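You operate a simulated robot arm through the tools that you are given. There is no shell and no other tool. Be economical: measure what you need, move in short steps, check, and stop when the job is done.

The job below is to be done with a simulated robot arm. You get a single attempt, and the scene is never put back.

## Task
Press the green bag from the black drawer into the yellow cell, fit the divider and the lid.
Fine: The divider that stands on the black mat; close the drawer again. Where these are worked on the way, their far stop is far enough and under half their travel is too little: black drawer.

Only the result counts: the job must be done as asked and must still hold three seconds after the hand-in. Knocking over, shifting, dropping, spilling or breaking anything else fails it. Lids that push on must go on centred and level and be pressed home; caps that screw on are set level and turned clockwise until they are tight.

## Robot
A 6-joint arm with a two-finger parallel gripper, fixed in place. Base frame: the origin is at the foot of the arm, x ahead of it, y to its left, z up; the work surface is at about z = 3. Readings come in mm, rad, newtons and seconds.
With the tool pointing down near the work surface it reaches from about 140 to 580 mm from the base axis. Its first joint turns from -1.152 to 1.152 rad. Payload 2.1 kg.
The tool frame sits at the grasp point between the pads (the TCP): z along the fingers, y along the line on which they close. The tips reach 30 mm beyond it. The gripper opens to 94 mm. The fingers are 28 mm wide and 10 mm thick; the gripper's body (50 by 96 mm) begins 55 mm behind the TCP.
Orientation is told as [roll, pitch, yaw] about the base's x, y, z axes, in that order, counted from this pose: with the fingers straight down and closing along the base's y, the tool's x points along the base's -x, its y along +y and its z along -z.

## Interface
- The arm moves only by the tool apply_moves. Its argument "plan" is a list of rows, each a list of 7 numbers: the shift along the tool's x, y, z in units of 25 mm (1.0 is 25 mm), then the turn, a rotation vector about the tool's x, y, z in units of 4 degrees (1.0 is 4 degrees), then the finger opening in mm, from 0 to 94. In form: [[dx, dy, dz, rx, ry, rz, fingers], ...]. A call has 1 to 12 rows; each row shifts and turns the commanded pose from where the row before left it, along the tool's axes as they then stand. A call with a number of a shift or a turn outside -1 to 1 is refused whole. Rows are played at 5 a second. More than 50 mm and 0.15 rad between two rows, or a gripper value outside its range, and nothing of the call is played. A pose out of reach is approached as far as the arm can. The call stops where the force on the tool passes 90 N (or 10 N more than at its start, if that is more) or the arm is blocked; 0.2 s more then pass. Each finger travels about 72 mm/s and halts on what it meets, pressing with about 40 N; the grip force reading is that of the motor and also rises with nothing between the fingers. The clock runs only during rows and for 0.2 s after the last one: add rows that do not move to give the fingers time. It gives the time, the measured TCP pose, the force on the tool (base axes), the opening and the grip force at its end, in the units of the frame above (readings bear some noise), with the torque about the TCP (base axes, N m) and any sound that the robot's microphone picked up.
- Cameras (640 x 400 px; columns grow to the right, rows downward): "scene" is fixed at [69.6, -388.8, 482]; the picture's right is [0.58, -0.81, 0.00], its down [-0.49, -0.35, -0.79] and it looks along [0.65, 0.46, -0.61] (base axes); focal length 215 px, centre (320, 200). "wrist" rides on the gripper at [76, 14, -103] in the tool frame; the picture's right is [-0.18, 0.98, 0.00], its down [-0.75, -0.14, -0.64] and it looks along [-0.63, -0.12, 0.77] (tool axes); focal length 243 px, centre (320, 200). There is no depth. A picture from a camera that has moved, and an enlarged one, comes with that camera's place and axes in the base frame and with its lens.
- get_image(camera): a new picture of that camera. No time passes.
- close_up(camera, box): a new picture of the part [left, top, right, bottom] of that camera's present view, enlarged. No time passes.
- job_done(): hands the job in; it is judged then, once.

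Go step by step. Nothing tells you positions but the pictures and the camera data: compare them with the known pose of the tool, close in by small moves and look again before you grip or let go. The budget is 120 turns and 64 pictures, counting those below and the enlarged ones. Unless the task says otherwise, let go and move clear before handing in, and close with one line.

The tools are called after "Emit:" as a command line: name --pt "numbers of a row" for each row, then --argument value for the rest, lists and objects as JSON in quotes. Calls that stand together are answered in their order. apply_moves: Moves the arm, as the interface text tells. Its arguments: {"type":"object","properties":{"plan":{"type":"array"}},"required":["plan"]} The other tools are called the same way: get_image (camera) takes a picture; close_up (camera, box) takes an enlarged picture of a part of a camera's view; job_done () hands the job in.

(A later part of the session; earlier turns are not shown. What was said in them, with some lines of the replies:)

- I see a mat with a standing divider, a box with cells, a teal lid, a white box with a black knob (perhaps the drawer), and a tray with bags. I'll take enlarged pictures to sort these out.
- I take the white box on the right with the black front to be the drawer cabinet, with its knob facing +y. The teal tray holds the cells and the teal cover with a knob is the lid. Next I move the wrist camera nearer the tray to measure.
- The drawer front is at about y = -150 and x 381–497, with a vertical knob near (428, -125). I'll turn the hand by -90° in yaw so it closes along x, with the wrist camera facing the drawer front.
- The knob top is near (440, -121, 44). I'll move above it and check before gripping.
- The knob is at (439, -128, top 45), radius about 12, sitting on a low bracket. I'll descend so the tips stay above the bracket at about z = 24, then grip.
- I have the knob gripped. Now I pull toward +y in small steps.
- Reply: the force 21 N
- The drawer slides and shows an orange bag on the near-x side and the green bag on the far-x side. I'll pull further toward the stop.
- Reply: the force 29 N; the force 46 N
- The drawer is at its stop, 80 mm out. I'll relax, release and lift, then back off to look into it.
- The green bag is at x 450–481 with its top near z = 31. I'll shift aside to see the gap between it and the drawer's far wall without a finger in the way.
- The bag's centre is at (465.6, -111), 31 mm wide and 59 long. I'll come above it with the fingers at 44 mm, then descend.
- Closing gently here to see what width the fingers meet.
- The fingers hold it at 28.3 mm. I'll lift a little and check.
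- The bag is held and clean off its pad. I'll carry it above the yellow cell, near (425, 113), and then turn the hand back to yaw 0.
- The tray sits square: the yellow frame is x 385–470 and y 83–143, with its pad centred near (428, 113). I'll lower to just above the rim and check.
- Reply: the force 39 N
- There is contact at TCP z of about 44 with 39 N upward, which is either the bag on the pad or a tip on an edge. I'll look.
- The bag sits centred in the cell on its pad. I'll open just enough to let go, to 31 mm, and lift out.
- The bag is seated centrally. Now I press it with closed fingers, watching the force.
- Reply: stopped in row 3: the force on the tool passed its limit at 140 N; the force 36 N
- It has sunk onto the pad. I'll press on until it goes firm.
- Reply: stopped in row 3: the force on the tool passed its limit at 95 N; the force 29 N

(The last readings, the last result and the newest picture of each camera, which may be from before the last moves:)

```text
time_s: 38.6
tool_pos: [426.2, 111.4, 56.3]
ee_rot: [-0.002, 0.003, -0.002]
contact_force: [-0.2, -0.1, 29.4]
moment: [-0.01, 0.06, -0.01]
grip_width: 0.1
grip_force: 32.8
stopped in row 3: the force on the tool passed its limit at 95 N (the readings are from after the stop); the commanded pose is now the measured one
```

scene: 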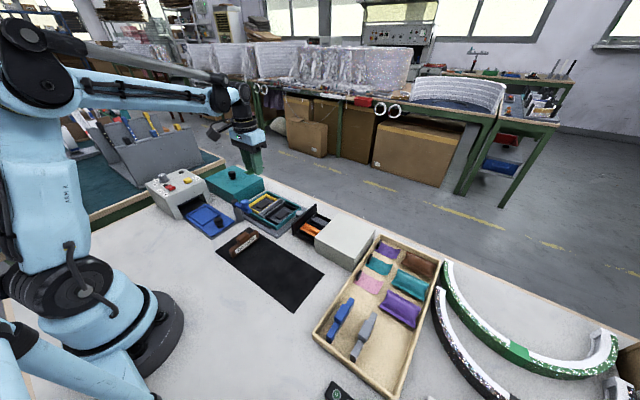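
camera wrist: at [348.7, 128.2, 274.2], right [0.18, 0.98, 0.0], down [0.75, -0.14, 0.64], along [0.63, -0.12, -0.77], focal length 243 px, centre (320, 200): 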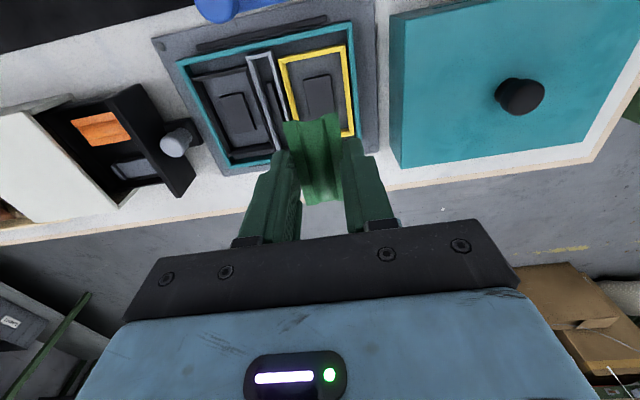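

It is firm at 95 N without sinking further. I'll lift and back off so the wrist camera sees the bag.

Emit:
apply_moves --pt "0 0 -0.6 0 0 0 0" --pt "0 0 -1 0 0 0 0" --pt "0 0 -1 0 0 0 0" --pt "0 0 -1 0 0 0 0" --pt "0 0 -1 0 0 0 0" --pt "0.9 0 -0.5 0 0 0 0" --pt "0.9 0 0 0 0 0 0" --pt "0.9 0 0 0 0 0 0" --pt "0.9 0 0 0 0 0 0" --pt "0 0 0 0 0 0 0"

Emit:
get_image --camera "wrist"

Emit:
close_up --camera "wrist" --box '[240, 100, 400, 220]'

```text
time_s: 40.8
tool_pos: [336.2, 112.4, 183.3]
ee_rot: [-0.005, 0.002, -0.001]
contact_force: [-0.3, 0.0, -0.1]
moment: [-0.01, -0.03, 0.02]
grip_width: 0.0
grip_force: 33.5
```

```text
23 pictures are left
camera wrist: at [259.7, 127.4, 284.7], right [0.19, 0.98, 0.0], down [0.76, -0.14, 0.64], along [0.63, -0.12, -0.77], focal length 243 px, centre (320, 200)
```

wrist: 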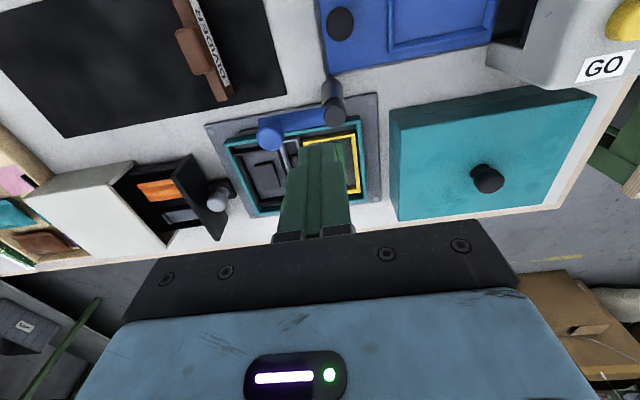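

```text
3.33 times, centred on (320, 160) of wrist
camera zoom: at [259.7, 127.4, 284.7], right [0.19, 0.98, 0.0], down [0.76, -0.14, 0.64], along [0.63, -0.12, -0.77], focal length 809 px, centre (320, 333)
```

zoom: 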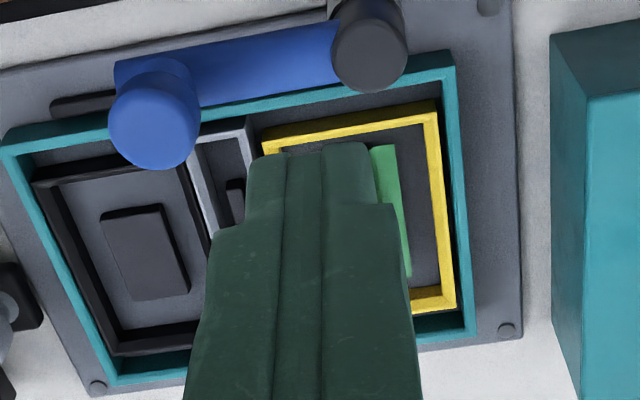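

The bag is home in the yellow cell. Next is the divider, which stands near (272, 13) with its length roughly along x, so I'll move to view it closely.

Emit:
apply_moves --pt "0.66 -0.825 0.2 0 0 0 20" --pt "0.66 -0.825 0.2 0 0 0 40" --pt "0.66 -0.825 0.46 0 0 0 60" --pt "0.66 -0.825 0.46 0 0 0 60" --pt "0 0 0 0 0 0 60"

Emit:
close_up --camera "wrist" --box '[200, 10, 440, 210]'

Emit:
close_up --camera "scene" --box '[215, 215, 285, 265]'

```text
time_s: 42.0
tool_pos: [270.9, 30.7, 150.0]
ee_rot: [-0.003, 0.002, -0.002]
contact_force: [-0.1, -0.3, -0.3]
moment: [0.02, 0.01, -0.02]
grip_width: 59.9
grip_force: 0.1
```

```text
2.00 times, centred on (320, 110) of wrist
camera zoom: at [193.7, 45.1, 252.5], right [0.18, 0.98, 0.0], down [0.76, -0.14, 0.64], along [0.63, -0.12, -0.77], focal length 485 px, centre (320, 380)
```

zoom: 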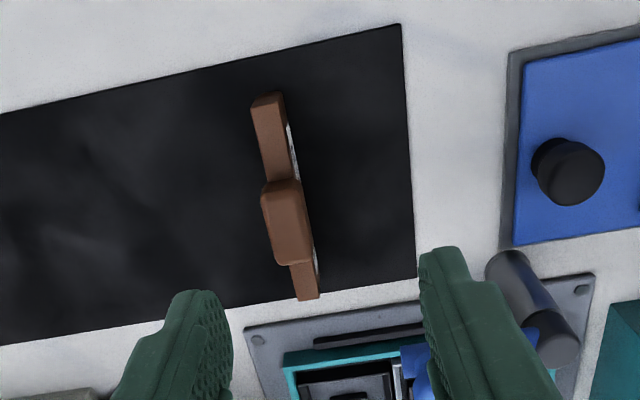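

```text
8.00 times, centred on (250, 240) of scene
camera zoom: at [69.6, -388.8, 482.0], right [0.58, -0.81, 0.0], down [-0.49, -0.35, -0.79], along [0.65, 0.46, -0.61], focal length 1718 px, centre (880, -120)
```

zoom: 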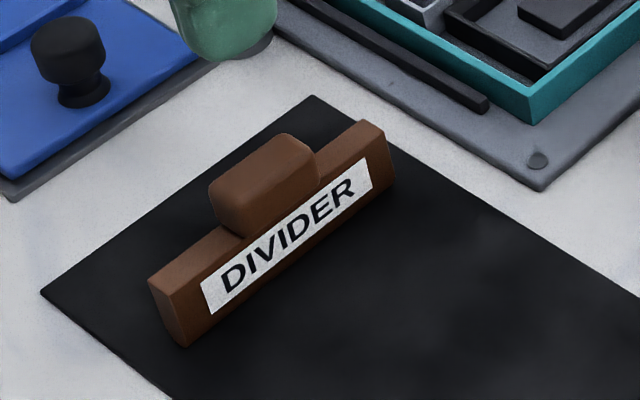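

The divider's centre is at about (272.5, 15) with its length along x, and the handle spans z 28–50. I'll grip the handle high, at TCP z of 61, with the tips just above the bar.

Emit:
apply_moves --pt "-0.064 -0.636 0.6 0 0 0 50" --pt "0 0 0.8 0 0 0 50" --pt "0 0 0.8 0 0 0 50" --pt "0 0 0.8 0 0 0 50" --pt "0 0 0.56 0 0 0 50" --pt "0 0 0 0 0 0 50"

Emit:
close_up --camera "wrist" --box '[220, 50, 420, 230]'

Emit:
close_up --camera "scene" --box '[215, 205, 285, 265]'

```text
time_s: 43.4
tool_pos: [271.3, 16.0, 61.3]
ee_rot: [-0.004, 0.003, -0.001]
contact_force: [0.6, 0.2, -0.5]
moment: [0.05, 0.0, -0.02]
grip_width: 50.2
grip_force: 0.0
```

```text
2.22 times, centred on (320, 140) of wrist
camera zoom: at [195.0, 29.0, 163.1], right [0.19, 0.98, 0.0], down [0.76, -0.14, 0.64], along [0.63, -0.12, -0.77], focal length 539 px, centre (320, 333)
```

zoom: 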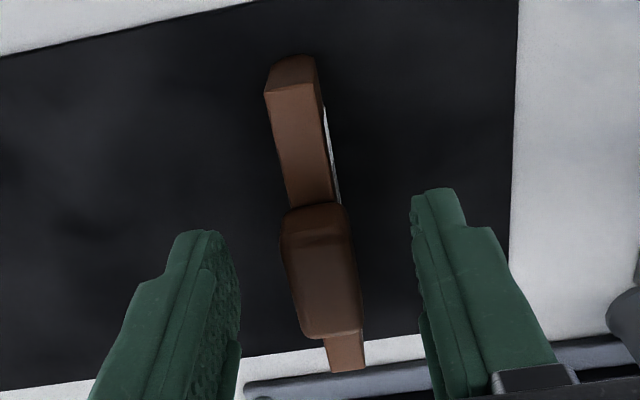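

```text
6.67 times, centred on (250, 235) of scene
camera zoom: at [69.6, -388.8, 482.0], right [0.58, -0.81, 0.0], down [-0.49, -0.35, -0.79], along [0.65, 0.46, -0.61], focal length 1432 px, centre (787, -33)
```

zoom: 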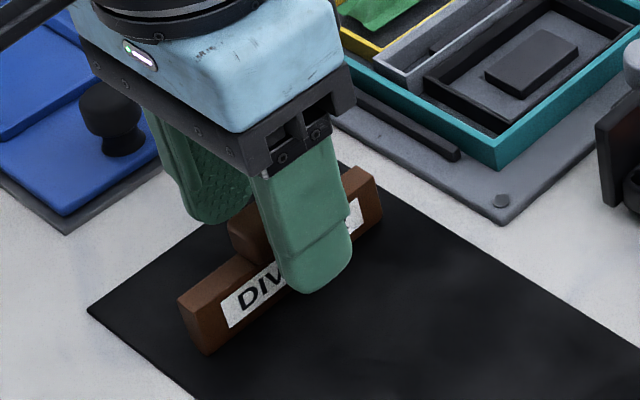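

Emit:
apply_moves --pt "-0.06 -0.04 0 0 0 0 36" --pt "0 0 0 0 0 0 26" --pt "0 0 0 0 0 0 18" --pt "0 0 0 0 0 0 10" --pt "0 0 0 0 0 0 8" --pt "0 0 0 0 0 0 8"

```text
time_s: 44.8
tool_pos: [272.7, 13.6, 62.2]
ee_rot: [-0.005, 0.003, -0.002]
contact_force: [-0.8, 0.2, 0.0]
moment: [0.03, 0.05, -0.01]
grip_width: 16.8
grip_force: 40.2
```

I grip the handle at 16.8 mm. I'll lift it well clear of the lever and carry it above the centre slot, near (427, 68).

Emit:
apply_moves --pt "0 0 -0.5 0 0 0 8" --pt "0 0 -1 0 0 0 8" --pt "0 0 -1 0 0 0 8" --pt "0 0 -1 0 0 0 8" --pt "0 0 -1 0 0 0 8" --pt "-0.87 0.312 0 0 0 0 8" --pt "-0.87 0.312 0 0 0 0 8" --pt "-0.87 0.312 0 0 0 0 8" --pt "-0.87 0.312 0 0 0 0 8" --pt "-0.87 0.312 0 0 0 0 8" --pt "-0.87 0.312 0 0 0 0 8" --pt "-0.87 0.312 0 0 0 0 8"

Emit:
apply_moves --pt "0 0 0.8 0 0 0 8" --pt "0 0 0.8 0 0 0 8" --pt "0 0 0.4 0 0 0 8" --pt "0 0 0 0 0 0 8"

Emit:
close_up --camera "wrist" --box '[200, 0, 420, 230]'

Emit:
close_up --camera "scene" --box '[225, 165, 315, 235]'

```text
time_s: 47.4
tool_pos: [427.1, 68.9, 173.6]
ee_rot: [-0.004, 0.003, -0.003]
contact_force: [0.9, -0.2, 0.2]
moment: [0.01, 0.0, 0.01]
grip_width: 16.9
grip_force: 39.6
```

```text
time_s: 48.4
tool_pos: [426.0, 68.0, 121.7]
ee_rot: [-0.003, 0.004, -0.002]
contact_force: [0.5, 0.3, -0.2]
moment: [0.0, 0.02, 0.01]
grip_width: 16.8
grip_force: 39.3
```

```text
1.74 times, centred on (310, 115) of wrist
camera zoom: at [349.8, 81.9, 224.3], right [0.19, 0.98, 0.0], down [0.76, -0.14, 0.64], along [0.63, -0.12, -0.77], focal length 422 px, centre (337, 348)
```

zoom: 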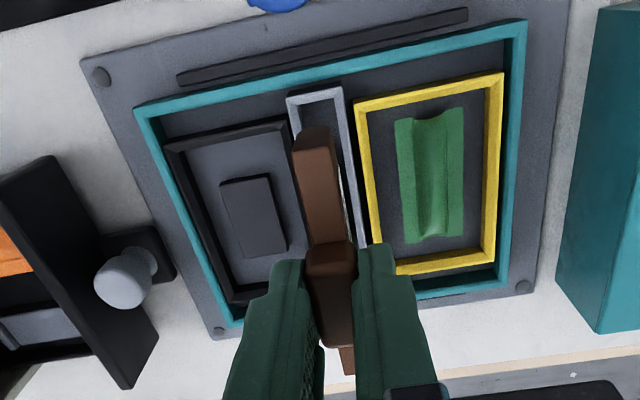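

```text
5.71 times, centred on (270, 200) of scene
camera zoom: at [69.6, -388.8, 482.0], right [0.58, -0.81, 0.0], down [-0.49, -0.35, -0.79], along [0.65, 0.46, -0.61], focal length 1227 px, centre (606, 200)
```

zoom: 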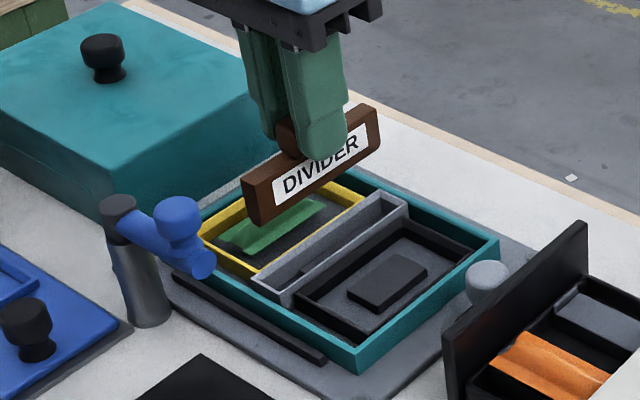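

The divider needs about +2.5 mm in x. I'll correct, lower to just above the slot and look again.

Emit:
apply_moves --pt "-0.1 -0.01 0.5 0 0 0 8" --pt "0 0 0.5 0 0 0 8" --pt "0 0 0 0 0 0 8"

Emit:
close_up --camera "wrist" --box '[220, 20, 420, 230]'

Emit:
close_up --camera "scene" --box '[240, 175, 300, 225]'

```text
time_s: 49.2
tool_pos: [428.6, 66.9, 97.9]
ee_rot: [-0.002, 0.005, -0.002]
contact_force: [-0.7, -0.2, -0.1]
moment: [-0.02, 0.0, 0.01]
grip_width: 16.9
grip_force: 40.4
```

```text
1.90 times, centred on (320, 125) of wrist
camera zoom: at [351.9, 81.7, 199.5], right [0.19, 0.98, 0.0], down [0.76, -0.14, 0.64], along [0.63, -0.12, -0.77], focal length 462 px, centre (320, 343)
```

zoom: 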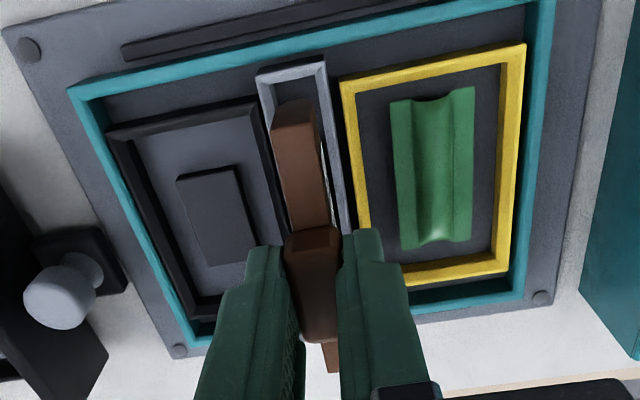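

```text
8.00 times, centred on (270, 200) of scene
camera zoom: at [69.6, -388.8, 482.0], right [0.58, -0.81, 0.0], down [-0.49, -0.35, -0.79], along [0.65, 0.46, -0.61], focal length 1718 px, centre (720, 200)
```

zoom: 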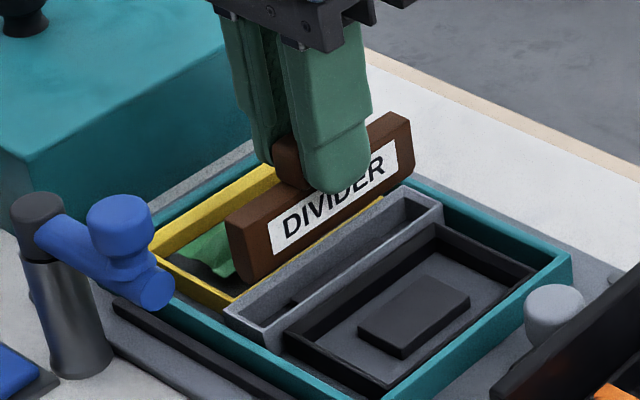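

Emit:
apply_moves --pt "0.07 -0.015 0.3 0 0 0 8" --pt "0 0 0.2 0 0 0 8" --pt "0 0 0.1 0 0 0 8" --pt "0 0 0 0 0 0 8"

Emit:
close_up --camera "scene" --box '[240, 180, 300, 220]'

```text
time_s: 50.2
tool_pos: [426.8, 67.2, 83.8]
ee_rot: [-0.004, 0.005, -0.001]
contact_force: [0.7, 0.2, 0.7]
moment: [-0.01, -0.02, -0.02]
grip_width: 16.7
grip_force: 39.7
```

```text
10.00 times, centred on (270, 200) of scene
camera zoom: at [69.6, -388.8, 482.0], right [0.58, -0.81, 0.0], down [-0.49, -0.35, -0.79], along [0.65, 0.46, -0.61], focal length 2148 px, centre (820, 200)
```

zoom: 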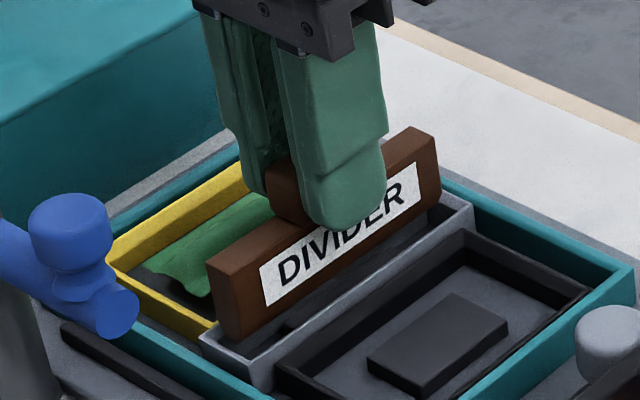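

Emit:
close_up --camera "scene" --box '[255, 190, 290, 222]'

```text
12.50 times, centred on (272, 206) of scene
camera zoom: at [69.6, -388.8, 482.0], right [0.58, -0.81, 0.0], down [-0.49, -0.35, -0.79], along [0.65, 0.46, -0.61], focal length 2685 px, centre (914, 125)
```

zoom: 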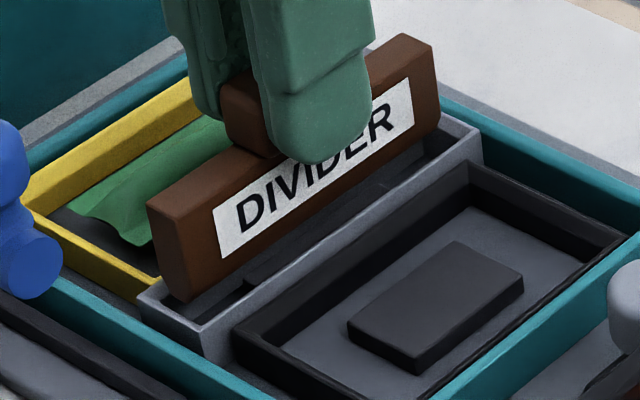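

The scene view suggests the divider sits short in x by about 4–5 mm and slightly too far in +y. I'll correct and recheck from both cameras.

Emit:
apply_moves --pt "-0.18 -0.06 0 0 0 0 8" --pt "0 0 0.15 0 0 0 8" --pt "0 0 0 0 0 0 8"

Emit:
close_up --camera "scene" --box '[255, 190, 290, 222]'

Emit:
close_up --camera "wrist" --box '[270, 30, 350, 110]'

```text
time_s: 51.0
tool_pos: [429.9, 66.2, 80.2]
ee_rot: [-0.003, 0.007, -0.002]
contact_force: [-14.1, -0.9, 22.8]
moment: [-0.03, -0.34, -0.04]
grip_width: 16.6
grip_force: 40.1
```

```text
12.50 times, centred on (272, 206) of scene
camera zoom: at [69.5, -388.8, 482.0], right [0.58, -0.81, 0.0], down [-0.49, -0.35, -0.79], along [0.65, 0.46, -0.61], focal length 2685 px, centre (914, 125)
```

zoom: 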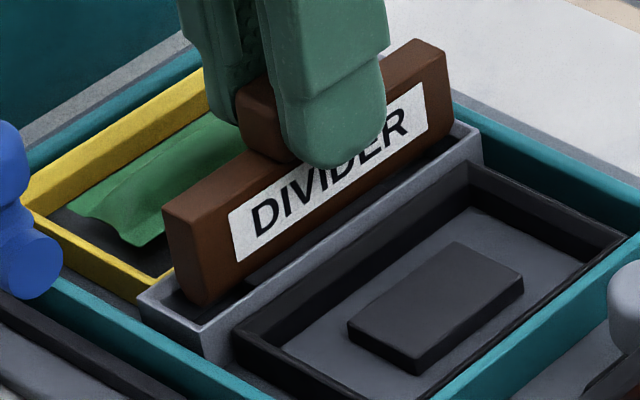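

```text
5.00 times, centred on (310, 70) of wrist
camera zoom: at [354.4, 80.1, 182.1], right [0.19, 0.98, 0.0], down [0.76, -0.14, 0.64], along [0.63, -0.12, -0.77], focal length 1213 px, centre (370, 850)
```

zoom: 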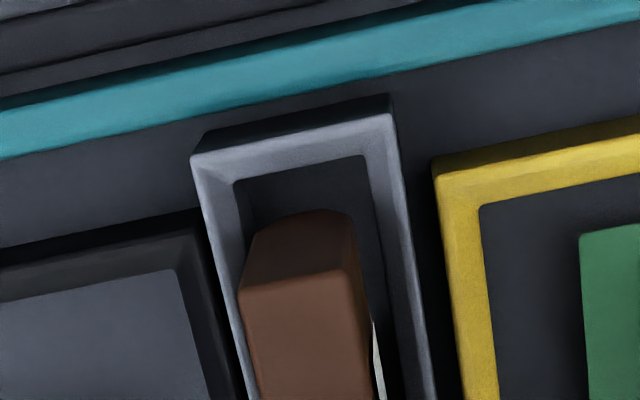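

The far end touched the rim, so I overshot. The wrist view shows a near gap of about 4.8 mm and divider nearer the -y wall. I'll back up, shift -3.2 mm in x and +1.2 mm in y, then lower again.

Emit:
apply_moves --pt "0 0 -0.16 0 0 0 8" --pt "0.128 0.048 0 0 0 0 8" --pt "0 0 0.12 0 0 0 8" --pt "0 0 0.08 0 0 0 8" --pt "0 0 0 0 0 0 8"

```text
time_s: 52.2
tool_pos: [427.5, 66.6, 77.7]
ee_rot: [-0.004, 0.004, -0.001]
contact_force: [0.5, -0.3, -0.3]
moment: [-0.01, 0.0, -0.05]
grip_width: 16.8
grip_force: 40.1
```

Emit:
apply_moves --pt "0 0 0.1 0 0 0 8" --pt "0 0 0.08 0 0 0 8" --pt "0 0 0 0 0 0 8"

Emit:
close_up --camera "wrist" --box '[260, 20, 360, 120]'

```text
time_s: 53.0
tool_pos: [427.5, 67.6, 73.3]
ee_rot: [-0.002, 0.004, 0.0]
contact_force: [-0.1, 0.0, -1.4]
moment: [-0.02, -0.01, 0.0]
grip_width: 16.6
grip_force: 40.1
```

```text
4.00 times, centred on (310, 70) of wrist
camera zoom: at [351.6, 81.4, 175.7], right [0.19, 0.98, 0.0], down [0.76, -0.14, 0.64], along [0.63, -0.12, -0.77], focal length 970 px, centre (360, 720)
```

zoom: 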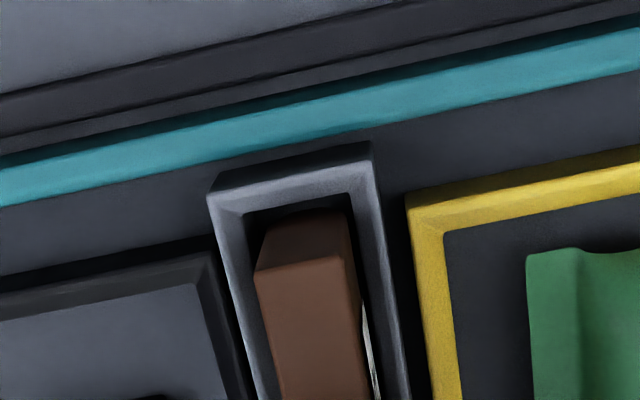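

It is entering the slot freely. I'll continue down.

Emit:
apply_moves --pt "0 0 0.08 0 0 0 8" --pt "0 0 0.08 0 0 0 8" --pt "0 0 0.06 0 0 0 8" --pt "0 0 0 0 0 0 8"

```text
time_s: 54.0
tool_pos: [427.9, 67.4, 68.6]
ee_rot: [-0.004, 0.004, -0.001]
contact_force: [-0.6, 0.3, 0.0]
moment: [0.01, 0.02, 0.02]
grip_width: 16.9
grip_force: 40.3
```

Emit:
apply_moves --pt "0 0 0.06 0 0 0 8" --pt "0 0 0.04 0 0 0 8" --pt "0 0 0.04 0 0 0 8" --pt "0 0 0 0 0 0 8"

```text
time_s: 55.0
tool_pos: [427.3, 66.6, 65.4]
ee_rot: [-0.003, 0.005, -0.002]
contact_force: [-2.9, 1.7, 40.0]
moment: [0.06, 0.0, -0.01]
grip_width: 16.8
grip_force: 39.8
```

It is bottomed at about z = 7.5. I'll push slightly to seat it and look.

Emit:
apply_moves --pt "0 0 0.03 0 0 0 8" --pt "0 0 0.02 0 0 0 8" --pt "0 0 0 0 0 0 8"

Emit:
close_up --camera "scene" --box '[250, 185, 295, 222]'

```text
time_s: 55.8
tool_pos: [428.0, 67.7, 64.5]
ee_rot: [-0.002, 0.002, 0.001]
contact_force: [-4.0, 5.1, 38.1]
moment: [0.15, 0.05, -0.02]
grip_width: 16.7
grip_force: 39.6
```

```text
10.81 times, centred on (272, 204) of scene
camera zoom: at [69.5, -388.8, 482.0], right [0.58, -0.81, 0.0], down [-0.49, -0.35, -0.79], along [0.65, 0.46, -0.61], focal length 2322 px, centre (834, 162)
```

zoom: 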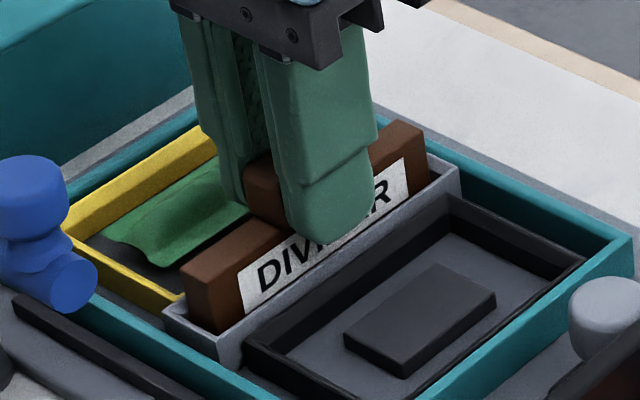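

It is in the slot, but there may be a rail to press over. I'll release, close the fingers and press on the handle top.

Emit:
apply_moves --pt "0 0 0 0 0 0 26" --pt "0 0 0 0 0 0 30" --pt "0 0 -0.8 0 0 0 30" --pt "0 0 -0.8 0 0 0 30" --pt "0 0 0 0 0 0 0" --pt "0 0 0 0 0 0 0" --pt "0 0 0 0 0 0 0"

Emit:
apply_moves --pt "0 0 0.3 0 0 0 0" --pt "0 0 0.16 0 0 0 0" --pt "0 0 0.1 0 0 0 0" --pt "0 0 0.08 0 0 0 0" --pt "0 0 0.08 0 0 0 0" --pt "0 0 0 0 0 0 0"

```text
time_s: 57.4
tool_pos: [427.5, 68.7, 103.8]
ee_rot: [-0.004, 0.003, -0.003]
contact_force: [0.8, -0.1, 0.1]
moment: [0.0, -0.01, -0.02]
grip_width: 0.2
grip_force: 33.1
```

```text
time_s: 58.8
tool_pos: [428.6, 67.0, 87.4]
ee_rot: [-0.004, 0.003, -0.003]
contact_force: [-1.6, 0.1, 52.6]
moment: [0.0, -0.01, -0.01]
grip_width: 0.1
grip_force: 32.7
```

Emit:
apply_moves --pt "0 0 0.05 0 0 0 0" --pt "0 0 0.05 0 0 0 0" --pt "0 0 0.05 0 0 0 0" --pt "0 0 0 0 0 0 0"

```text
time_s: 59.3
tool_pos: [427.5, 66.3, 87.2]
ee_rot: [-0.006, 0.008, -0.001]
contact_force: [-1.3, 0.0, 26.9]
moment: [-0.04, 0.05, 0.03]
grip_width: 0.0
grip_force: 33.2
stopped in row 2: the force on the tool passed its limit at 95 N (the readings are from after the stop); the commanded pose is now the measured one
```

Emit:
apply_moves --pt "0 0 0.2 0 0 0 0" --pt "0 0 0.2 0 0 0 0"

Emit:
close_up --camera "scene" --box '[250, 185, 295, 222]'

```text
time_s: 59.7
tool_pos: [427.7, 67.2, 87.3]
ee_rot: [-0.005, 0.009, -0.001]
contact_force: [-0.3, 1.0, 28.4]
moment: [0.01, -0.02, -0.04]
grip_width: 0.2
grip_force: 32.6
stopped in row 1: the force on the tool passed its limit at 112 N (the readings are from after the stop); the commanded pose is now the measured one
```

```text
10.81 times, centred on (272, 204) of scene
camera zoom: at [69.5, -388.8, 482.0], right [0.58, -0.81, 0.0], down [-0.49, -0.35, -0.79], along [0.65, 0.46, -0.61], focal length 2322 px, centre (834, 162)
```

zoom: 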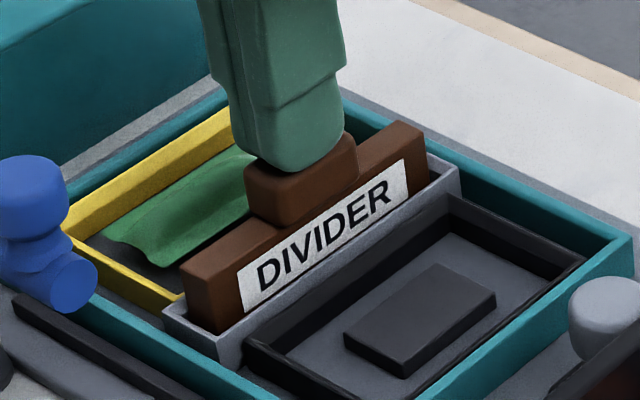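

The divider sits level and hard on the slot floor. Next I close the drawer: closed fingers go down beside the knob's +y side at about (440, -8), then push toward -y.

Emit:
apply_moves --pt "0 0 -0.9 0 0 0 0" --pt "0 0 -0.9 0 0 0 0" --pt "-0.125 -0.75 0 0 0 0 0" --pt "-0.125 -0.75 0 0 0 0 0" --pt "-0.125 -0.75 0 0 0 0 0" --pt "-0.125 -0.75 0 0 0 0 0" --pt "0 0 0.9 0 0 0 0" --pt "0 0 0.9 0 0 0 0" --pt "0 0 0.9 0 0 0 0" --pt "0 0 0 0 0 0 0"

```text
time_s: 61.9
tool_pos: [440.6, -8.8, 62.5]
ee_rot: [-0.005, 0.009, -0.001]
contact_force: [0.0, 0.4, 0.4]
moment: [0.01, -0.03, -0.01]
grip_width: 0.3
grip_force: 32.8
```

Emit:
apply_moves --pt "0 -0.4 0 0 0 0 0" --pt "0 -0.4 0 0 0 0 0" --pt "0 -0.4 0 0 0 0 0" --pt "0 -0.4 0 0 0 0 0" --pt "0 -0.4 0 0 0 0 0" --pt "0 -0.4 0 0 0 0 0" --pt "0 -0.4 0 0 0 0 0" --pt "0 -0.3 0 0 0 0 0" --pt "0 -0.2 0 0 0 0 0"

```text
time_s: 63.9
tool_pos: [439.2, -90.5, 64.8]
ee_rot: [-0.006, 0.009, -0.002]
contact_force: [-0.8, 1.2, -0.5]
moment: [0.05, 0.03, -0.05]
grip_width: 0.0
grip_force: 33.2
```

Emit:
apply_moves --pt "0 -0.15 0 0 0 0 0" --pt "0 -0.12 0 0 0 0 0" --pt "0 -0.12 0 0 0 0 0" --pt "0 -0.1 0 0 0 0 0" --pt "0 -0.1 0 0 0 0 0" --pt "0 0 0 0 0 0 0"

```text
time_s: 65.3
tool_pos: [440.6, -106.0, 64.3]
ee_rot: [-0.003, 0.01, 0.001]
contact_force: [0.3, 5.6, -1.0]
moment: [0.21, 0.02, 0.03]
grip_width: 0.0
grip_force: 32.8
```

Emit:
apply_moves --pt "0 -0.06 0 0 0 0 0" --pt "0 -0.06 0 0 0 0 0" --pt "0 -0.06 0 0 0 0 0" --pt "0 -0.06 0 0 0 0 0" --pt "0 0 0 0 0 0 0"

```text
time_s: 66.5
tool_pos: [440.1, -106.0, 63.8]
ee_rot: [0.01, 0.01, 0.003]
contact_force: [-6.0, 39.6, 0.6]
moment: [0.83, 0.15, -0.06]
grip_width: 0.1
grip_force: 33.2
```

The drawer is fully closed, with firm force at y = -106. I'll back off, lift and go to view the teal lid with its knob near (431, 267).

Emit:
apply_moves --pt "0 0.4 0 0 0 0 0" --pt "0 0.2 -0.5 0 0 0 0" --pt "0 0 -0.96 0 0 0 0" --pt "0 0 -0.96 0 0 0 0" --pt "0 0 -0.96 0 0 0 0" --pt "0 0 -0.96 0 0 0 0" --pt "0 0 -0.96 0 0 0 0" --pt "0 0 -0.96 0 0 0 20" --pt "0.3 0.95 0 0 0 0 40" --pt "0.3 0.95 0 0 0 0 60" --pt "0.3 0.95 0 0 0 0 60" --pt "0.3 0.95 0 0 0 0 60"

Emit:
apply_moves --pt "0.3 0.95 0 0 0 0 60" --pt "0.3 0.95 0 0 0 0 60" --pt "0.3 0.95 0 0 0 0 60" --pt "0.3 0.95 0 0 0 0 60" --pt "0.3 0.95 0 0 0 0 60" --pt "0.3 0.95 0 0 0 0 60" --pt "0.3 0.95 0 0 0 0 60" --pt "0.3 0.95 0 0 0 0 60" --pt "0.3 0.95 0 0 0 0 60" --pt "0.3 0.95 0 0 0 0 60" --pt "0.3 0.95 0 0 0 0 60" --pt "0.3 0.95 0 0 0 0 60"

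Emit:
get_image --camera "wrist"

```text
time_s: 69.1
tool_pos: [412.8, -0.6, 220.7]
ee_rot: [-0.004, 0.009, -0.001]
contact_force: [-0.6, 0.7, -0.4]
moment: [-0.02, 0.05, -0.02]
grip_width: 59.9
grip_force: 0.2
```

```text
time_s: 71.7
tool_pos: [323.3, 284.0, 220.5]
ee_rot: [-0.005, 0.009, -0.002]
contact_force: [0.0, 1.4, 1.1]
moment: [-0.02, 0.01, 0.01]
grip_width: 60.2
grip_force: 0.0
```

```text
6 pictures are left
camera wrist: at [247.1, 299.7, 322.7], right [0.19, 0.98, -0.01], down [0.76, -0.14, 0.64], along [0.62, -0.12, -0.77], focal length 243 px, centre (320, 200)
```

wrist: 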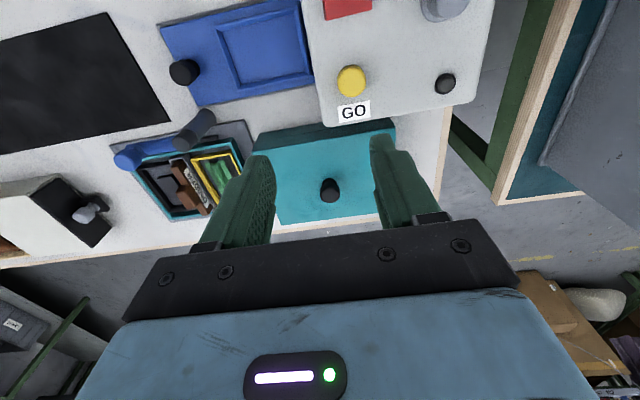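

Emit:
close_up --camera "wrist" --box '[230, 105, 410, 235]'

```text
3.08 times, centred on (320, 170) of wrist
camera zoom: at [247.1, 299.7, 322.7], right [0.19, 0.98, -0.01], down [0.76, -0.14, 0.64], along [0.62, -0.12, -0.77], focal length 746 px, centre (320, 292)
```

zoom: 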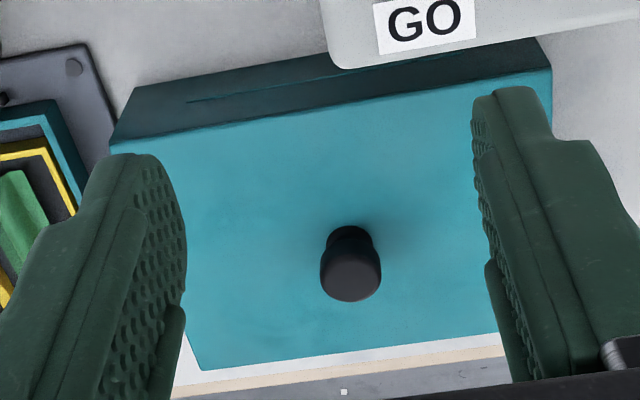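

The lid's top is about 127 x 169 mm, centred near (434, 276) at z of about 60, with the knob at its centre. I'll move above the knob and check.

Emit:
apply_moves --pt "-0.9 -0.06 0.6 0 0 0 60" --pt "-0.9 -0.06 0.6 0 0 0 60" --pt "-0.9 -0.06 0.6 0 0 0 60" --pt "-0.9 -0.06 0.6 0 0 0 60" --pt "-0.87 -0.06 0.6 0 0 0 50" --pt "0 0 0.8 0 0 0 50" --pt "0 0 0 0 0 0 50"

Emit:
get_image --camera "wrist"

```text
time_s: 73.3
tool_pos: [432.7, 276.6, 124.0]
ee_rot: [-0.005, 0.009, -0.002]
contact_force: [0.5, 0.0, 0.7]
moment: [-0.02, 0.01, 0.0]
grip_width: 49.8
grip_force: 0.0
```

```text
4 pictures are left
camera wrist: at [357.2, 291.2, 226.6], right [0.19, 0.98, -0.01], down [0.76, -0.14, 0.64], along [0.62, -0.12, -0.77], focal length 243 px, centre (320, 200)
```

wrist: 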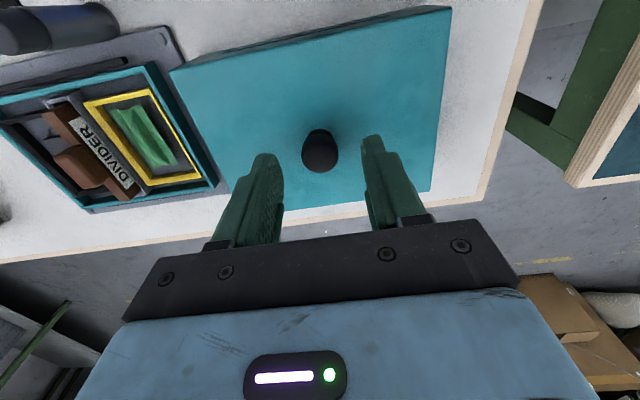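

The knob is at about (436, 276). I'll shift +3 mm in x, descend to tips at about z = 64 and grip.

Emit:
apply_moves --pt "-0.12 -0.02 0.4 0 0 0 50" --pt "0 0 0.4 0 0 0 50" --pt "0 0 0.4 0 0 0 50" --pt "0 0 0 0 0 0 36" --pt "0 0 0 0 0 0 22" --pt "0 0 0 0 0 0 12" --pt "0 0 0 0 0 0 8" --pt "0 0 0 0 0 0 8"

```text
time_s: 75.1
tool_pos: [435.1, 275.4, 94.1]
ee_rot: [-0.005, 0.008, -0.003]
contact_force: [-0.7, 0.6, 0.2]
moment: [-0.01, -0.05, 0.0]
grip_width: 24.7
grip_force: 40.2
```

The lid is gripped at 24.7 mm. I'll lift straight up and carry it over the tray.

Emit:
apply_moves --pt "0 0 -0.4 0 0 0 8" --pt "0 0 -0.9 0 0 0 8" --pt "0 0 -0.9 0 0 0 8" --pt "0 0 -0.9 0 0 0 8" --pt "0 0 -0.9 0 0 0 8" --pt "0.03 -0.8 0 0 0 0 8" --pt "0.03 -0.8 0 0 0 0 8" --pt "0.03 -0.8 0 0 0 0 8" --pt "0.03 -0.8 0 0 0 0 8" --pt "0.03 -0.8 0 0 0 0 8" --pt "0.03 -0.8 0 0 0 0 8" --pt "0 0 0 0 0 0 8"

Emit:
apply_moves --pt "0.03 -0.8 0 0 0 0 8" --pt "0.03 -0.8 0 0 0 0 8" --pt "0.03 -0.8 0 0 0 0 8" --pt "0.03 -0.8 0 0 0 0 8" --pt "0 -0.22 0.5 0 0 0 8" --pt "0 0 0.7 0 0 0 8" --pt "0 0 0.5 0 0 0 8" --pt "0 0 0 0 0 0 8"

Emit:
close_up --camera "scene" --box '[210, 145, 330, 245]'

```text
time_s: 77.7
tool_pos: [433.0, 156.6, 194.4]
ee_rot: [-0.006, 0.009, -0.001]
contact_force: [0.2, 0.3, -1.0]
moment: [0.02, -0.03, -0.03]
grip_width: 25.0
grip_force: 40.1
```

```text
time_s: 79.5
tool_pos: [427.3, 70.4, 152.0]
ee_rot: [-0.004, 0.009, -0.001]
contact_force: [-0.5, 0.2, -1.0]
moment: [-0.02, 0.0, 0.0]
grip_width: 24.8
grip_force: 40.3
```

```text
4.00 times, centred on (270, 195) of scene
camera zoom: at [69.6, -388.8, 482.0], right [0.58, -0.81, 0.0], down [-0.49, -0.35, -0.79], along [0.65, 0.46, -0.61], focal length 859 px, centre (520, 220)
```

zoom: 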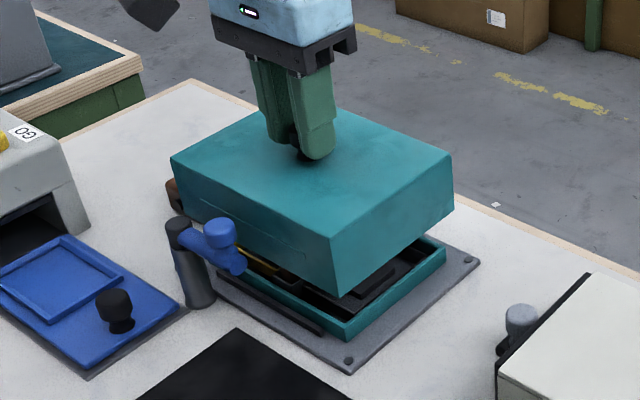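

The lid is over the tray and level. I'll lower it to just above the rim so parallax is small, then check alignment.

Emit:
apply_moves --pt "0 0 0.5 0 0 0 8" --pt "0 0 0.4 0 0 0 8" --pt "0 0 0.3 0 0 0 8" --pt "0 0 0 0 0 0 8"

Emit:
close_up --camera "scene" --box '[235, 165, 315, 245]'

```text
time_s: 80.5
tool_pos: [428.3, 71.9, 122.4]
ee_rot: [-0.006, 0.009, -0.002]
contact_force: [1.3, 0.1, 0.0]
moment: [-0.06, 0.0, 0.03]
grip_width: 25.0
grip_force: 40.5
```

```text
5.00 times, centred on (275, 205) of scene
camera zoom: at [69.6, -388.8, 482.0], right [0.58, -0.81, 0.0], down [-0.49, -0.35, -0.79], along [0.65, 0.46, -0.61], focal length 1074 px, centre (545, 175)
```

zoom: 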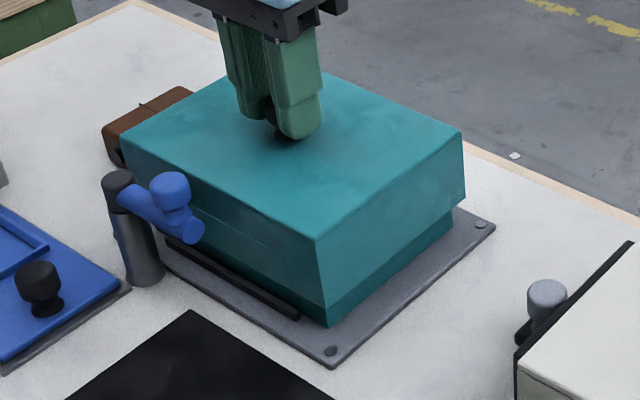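

The alignment looks even on both visible corners, within about a millimetre. I'll lower gently, watching the force.

Emit:
apply_moves --pt "0 0 0.16 0 0 0 8" --pt "0 0 0.12 0 0 0 8" --pt "0 0 0.08 0 0 0 8" --pt "0 0 0 0 0 0 8"

```text
time_s: 81.5
tool_pos: [427.6, 71.9, 112.8]
ee_rot: [-0.005, 0.008, -0.002]
contact_force: [0.6, 0.2, -0.5]
moment: [0.02, 0.0, -0.01]
grip_width: 24.9
grip_force: 39.9
```

Emit:
apply_moves --pt "0 0 0.08 0 0 0 8" --pt "0 0 0.06 0 0 0 8" --pt "0 0 0.06 0 0 0 8" --pt "0 0 0 0 0 0 8"

```text
time_s: 82.5
tool_pos: [427.8, 69.0, 108.5]
ee_rot: [-0.004, 0.009, -0.001]
contact_force: [-0.2, 0.7, -0.1]
moment: [0.05, 0.01, 0.0]
grip_width: 24.7
grip_force: 40.1
```

Emit:
apply_moves --pt "0 0 0.08 0 0 0 8" --pt "0 0 0.06 0 0 0 8" --pt "0 0 0.04 0 0 0 8" --pt "0 0 0 0 0 0 8"

```text
time_s: 83.5
tool_pos: [428.2, 70.2, 104.4]
ee_rot: [-0.006, 0.01, -0.001]
contact_force: [-0.9, 0.5, -0.8]
moment: [0.02, 0.03, -0.06]
grip_width: 24.6
grip_force: 39.8
```

Emit:
apply_moves --pt "0 0 0.06 0 0 0 8" --pt "0 0 0.06 0 0 0 8" --pt "0 0 0.04 0 0 0 8" --pt "0 0 0 0 0 0 8"

```text
time_s: 84.5
tool_pos: [428.0, 70.2, 100.3]
ee_rot: [-0.006, 0.007, -0.002]
contact_force: [0.3, -2.2, 40.3]
moment: [-0.11, -0.19, 0.02]
grip_width: 24.6
grip_force: 40.1
```

There is contact at TCP z of about 101, with the skirt about 10 above the table. I'll release, raise, close the fingers and press on the knob's centre.

Emit:
apply_moves --pt "0 0 0 0 0 0 34" --pt "0 0 0 0 0 0 40" --pt "0 0 -0.6 0 0 0 40" --pt "0 0 -0.6 0 0 0 40" --pt "0 0 -0.4 0 0 0 40" --pt "0 0 0 0 0 0 0" --pt "0 0 0 0 0 0 0" --pt "0 0 0 0 0 0 0" --pt "0 0 0 0 0 0 0"

Emit:
apply_moves --pt "-0.08 0 0.3 0 0 0 0" --pt "0 0 0.2 0 0 0 0" --pt "0 0 0.16 0 0 0 0" --pt "0 0 0.12 0 0 0 0" --pt "0 0 0.12 0 0 0 0" --pt "0 0 0.12 0 0 0 0" --pt "0 0 0 0 0 0 0"

```text
time_s: 86.5
tool_pos: [427.3, 71.9, 139.5]
ee_rot: [-0.004, 0.008, -0.001]
contact_force: [-0.4, 0.4, -0.7]
moment: [-0.02, 0.03, -0.01]
grip_width: 0.1
grip_force: 32.9
```

```text
time_s: 88.0
tool_pos: [429.1, 71.1, 118.9]
ee_rot: [-0.006, 0.009, 0.0]
contact_force: [-0.1, 1.0, 22.6]
moment: [0.04, -0.08, 0.0]
grip_width: 0.0
grip_force: 33.1
stopped in row 7: the force on the tool passed its limit at 98 N (the readings are from after the stop); the commanded pose is now the measured one
```

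Emit:
apply_moves --pt "0 0 0.06 0 0 0 0" --pt "0 0 0.05 0 0 0 0" --pt "0 0 0.05 0 0 0 0" --pt "0 0 0 0 0 0 0"

Emit:
close_up --camera "scene" --box '[240, 165, 310, 240]'

```text
time_s: 88.6
tool_pos: [429.2, 71.8, 118.8]
ee_rot: [-0.005, 0.011, -0.002]
contact_force: [-0.3, 0.1, 22.6]
moment: [0.02, -0.1, 0.02]
grip_width: 0.1
grip_force: 32.9
stopped in row 3: the force on the tool passed its limit at 95 N (the readings are from after the stop); the commanded pose is now the measured one
```

```text
5.33 times, centred on (275, 202) of scene
camera zoom: at [69.5, -388.8, 482.0], right [0.58, -0.81, 0.0], down [-0.49, -0.35, -0.79], along [0.65, 0.46, -0.61], focal length 1146 px, centre (560, 187)
```

zoom: 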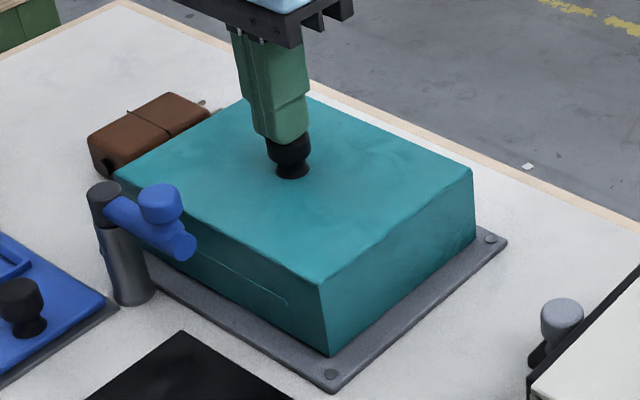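

The lid is level and flush on the tray's base plate, and two 95 N presses move it no further. I'll lift clear.

Emit:
apply_moves --pt "0 0 -0.6 0 0 0 0" --pt "0 0 -1 0 0 0 0" --pt "0 0 -1 0 0 0 0" --pt "0 0 -1 0 0 0 0" --pt "0 0 -1 0 0 0 0" --pt "0.8 0 0 0 0 0 0" --pt "0.8 0 0 0 0 0 0" --pt "0.8 0 0 0 0 0 0" --pt "0.8 0 0 0 0 0 0" --pt "0 0 0 0 0 0 0"

Emit:
close_up --camera "scene" --box '[215, 165, 385, 275]'

```text
time_s: 90.8
tool_pos: [350.9, 72.6, 234.9]
ee_rot: [-0.007, 0.01, -0.001]
contact_force: [0.2, -0.7, 0.1]
moment: [0.01, 0.01, 0.02]
grip_width: 0.0
grip_force: 32.6
```

```text
3.64 times, centred on (300, 220) of scene
camera zoom: at [69.6, -388.8, 482.0], right [0.58, -0.81, 0.0], down [-0.49, -0.35, -0.79], along [0.65, 0.46, -0.61], focal length 781 px, centre (393, 127)
```

zoom: 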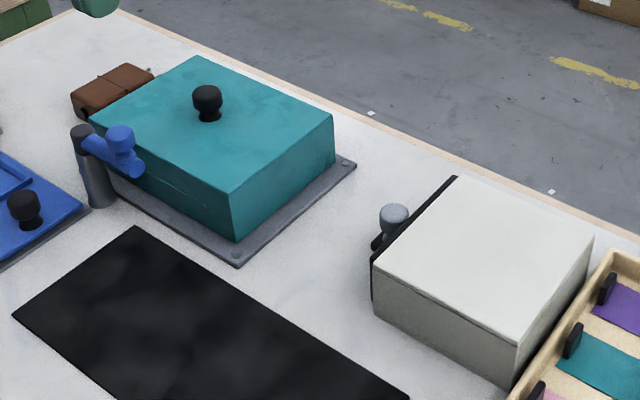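

The lid sits level and centred, the drawer is closed, and the hand is clear of everything. I'm handing the job in.

Emit:
job_done

```text
The job is handed in.
```

I pressed the green bag into the yellow cell, fitted the divider from the black mat, closed the black drawer, and pressed the lid on level. All of this comes from force readings and pictures; the hand-in gave no verdict.
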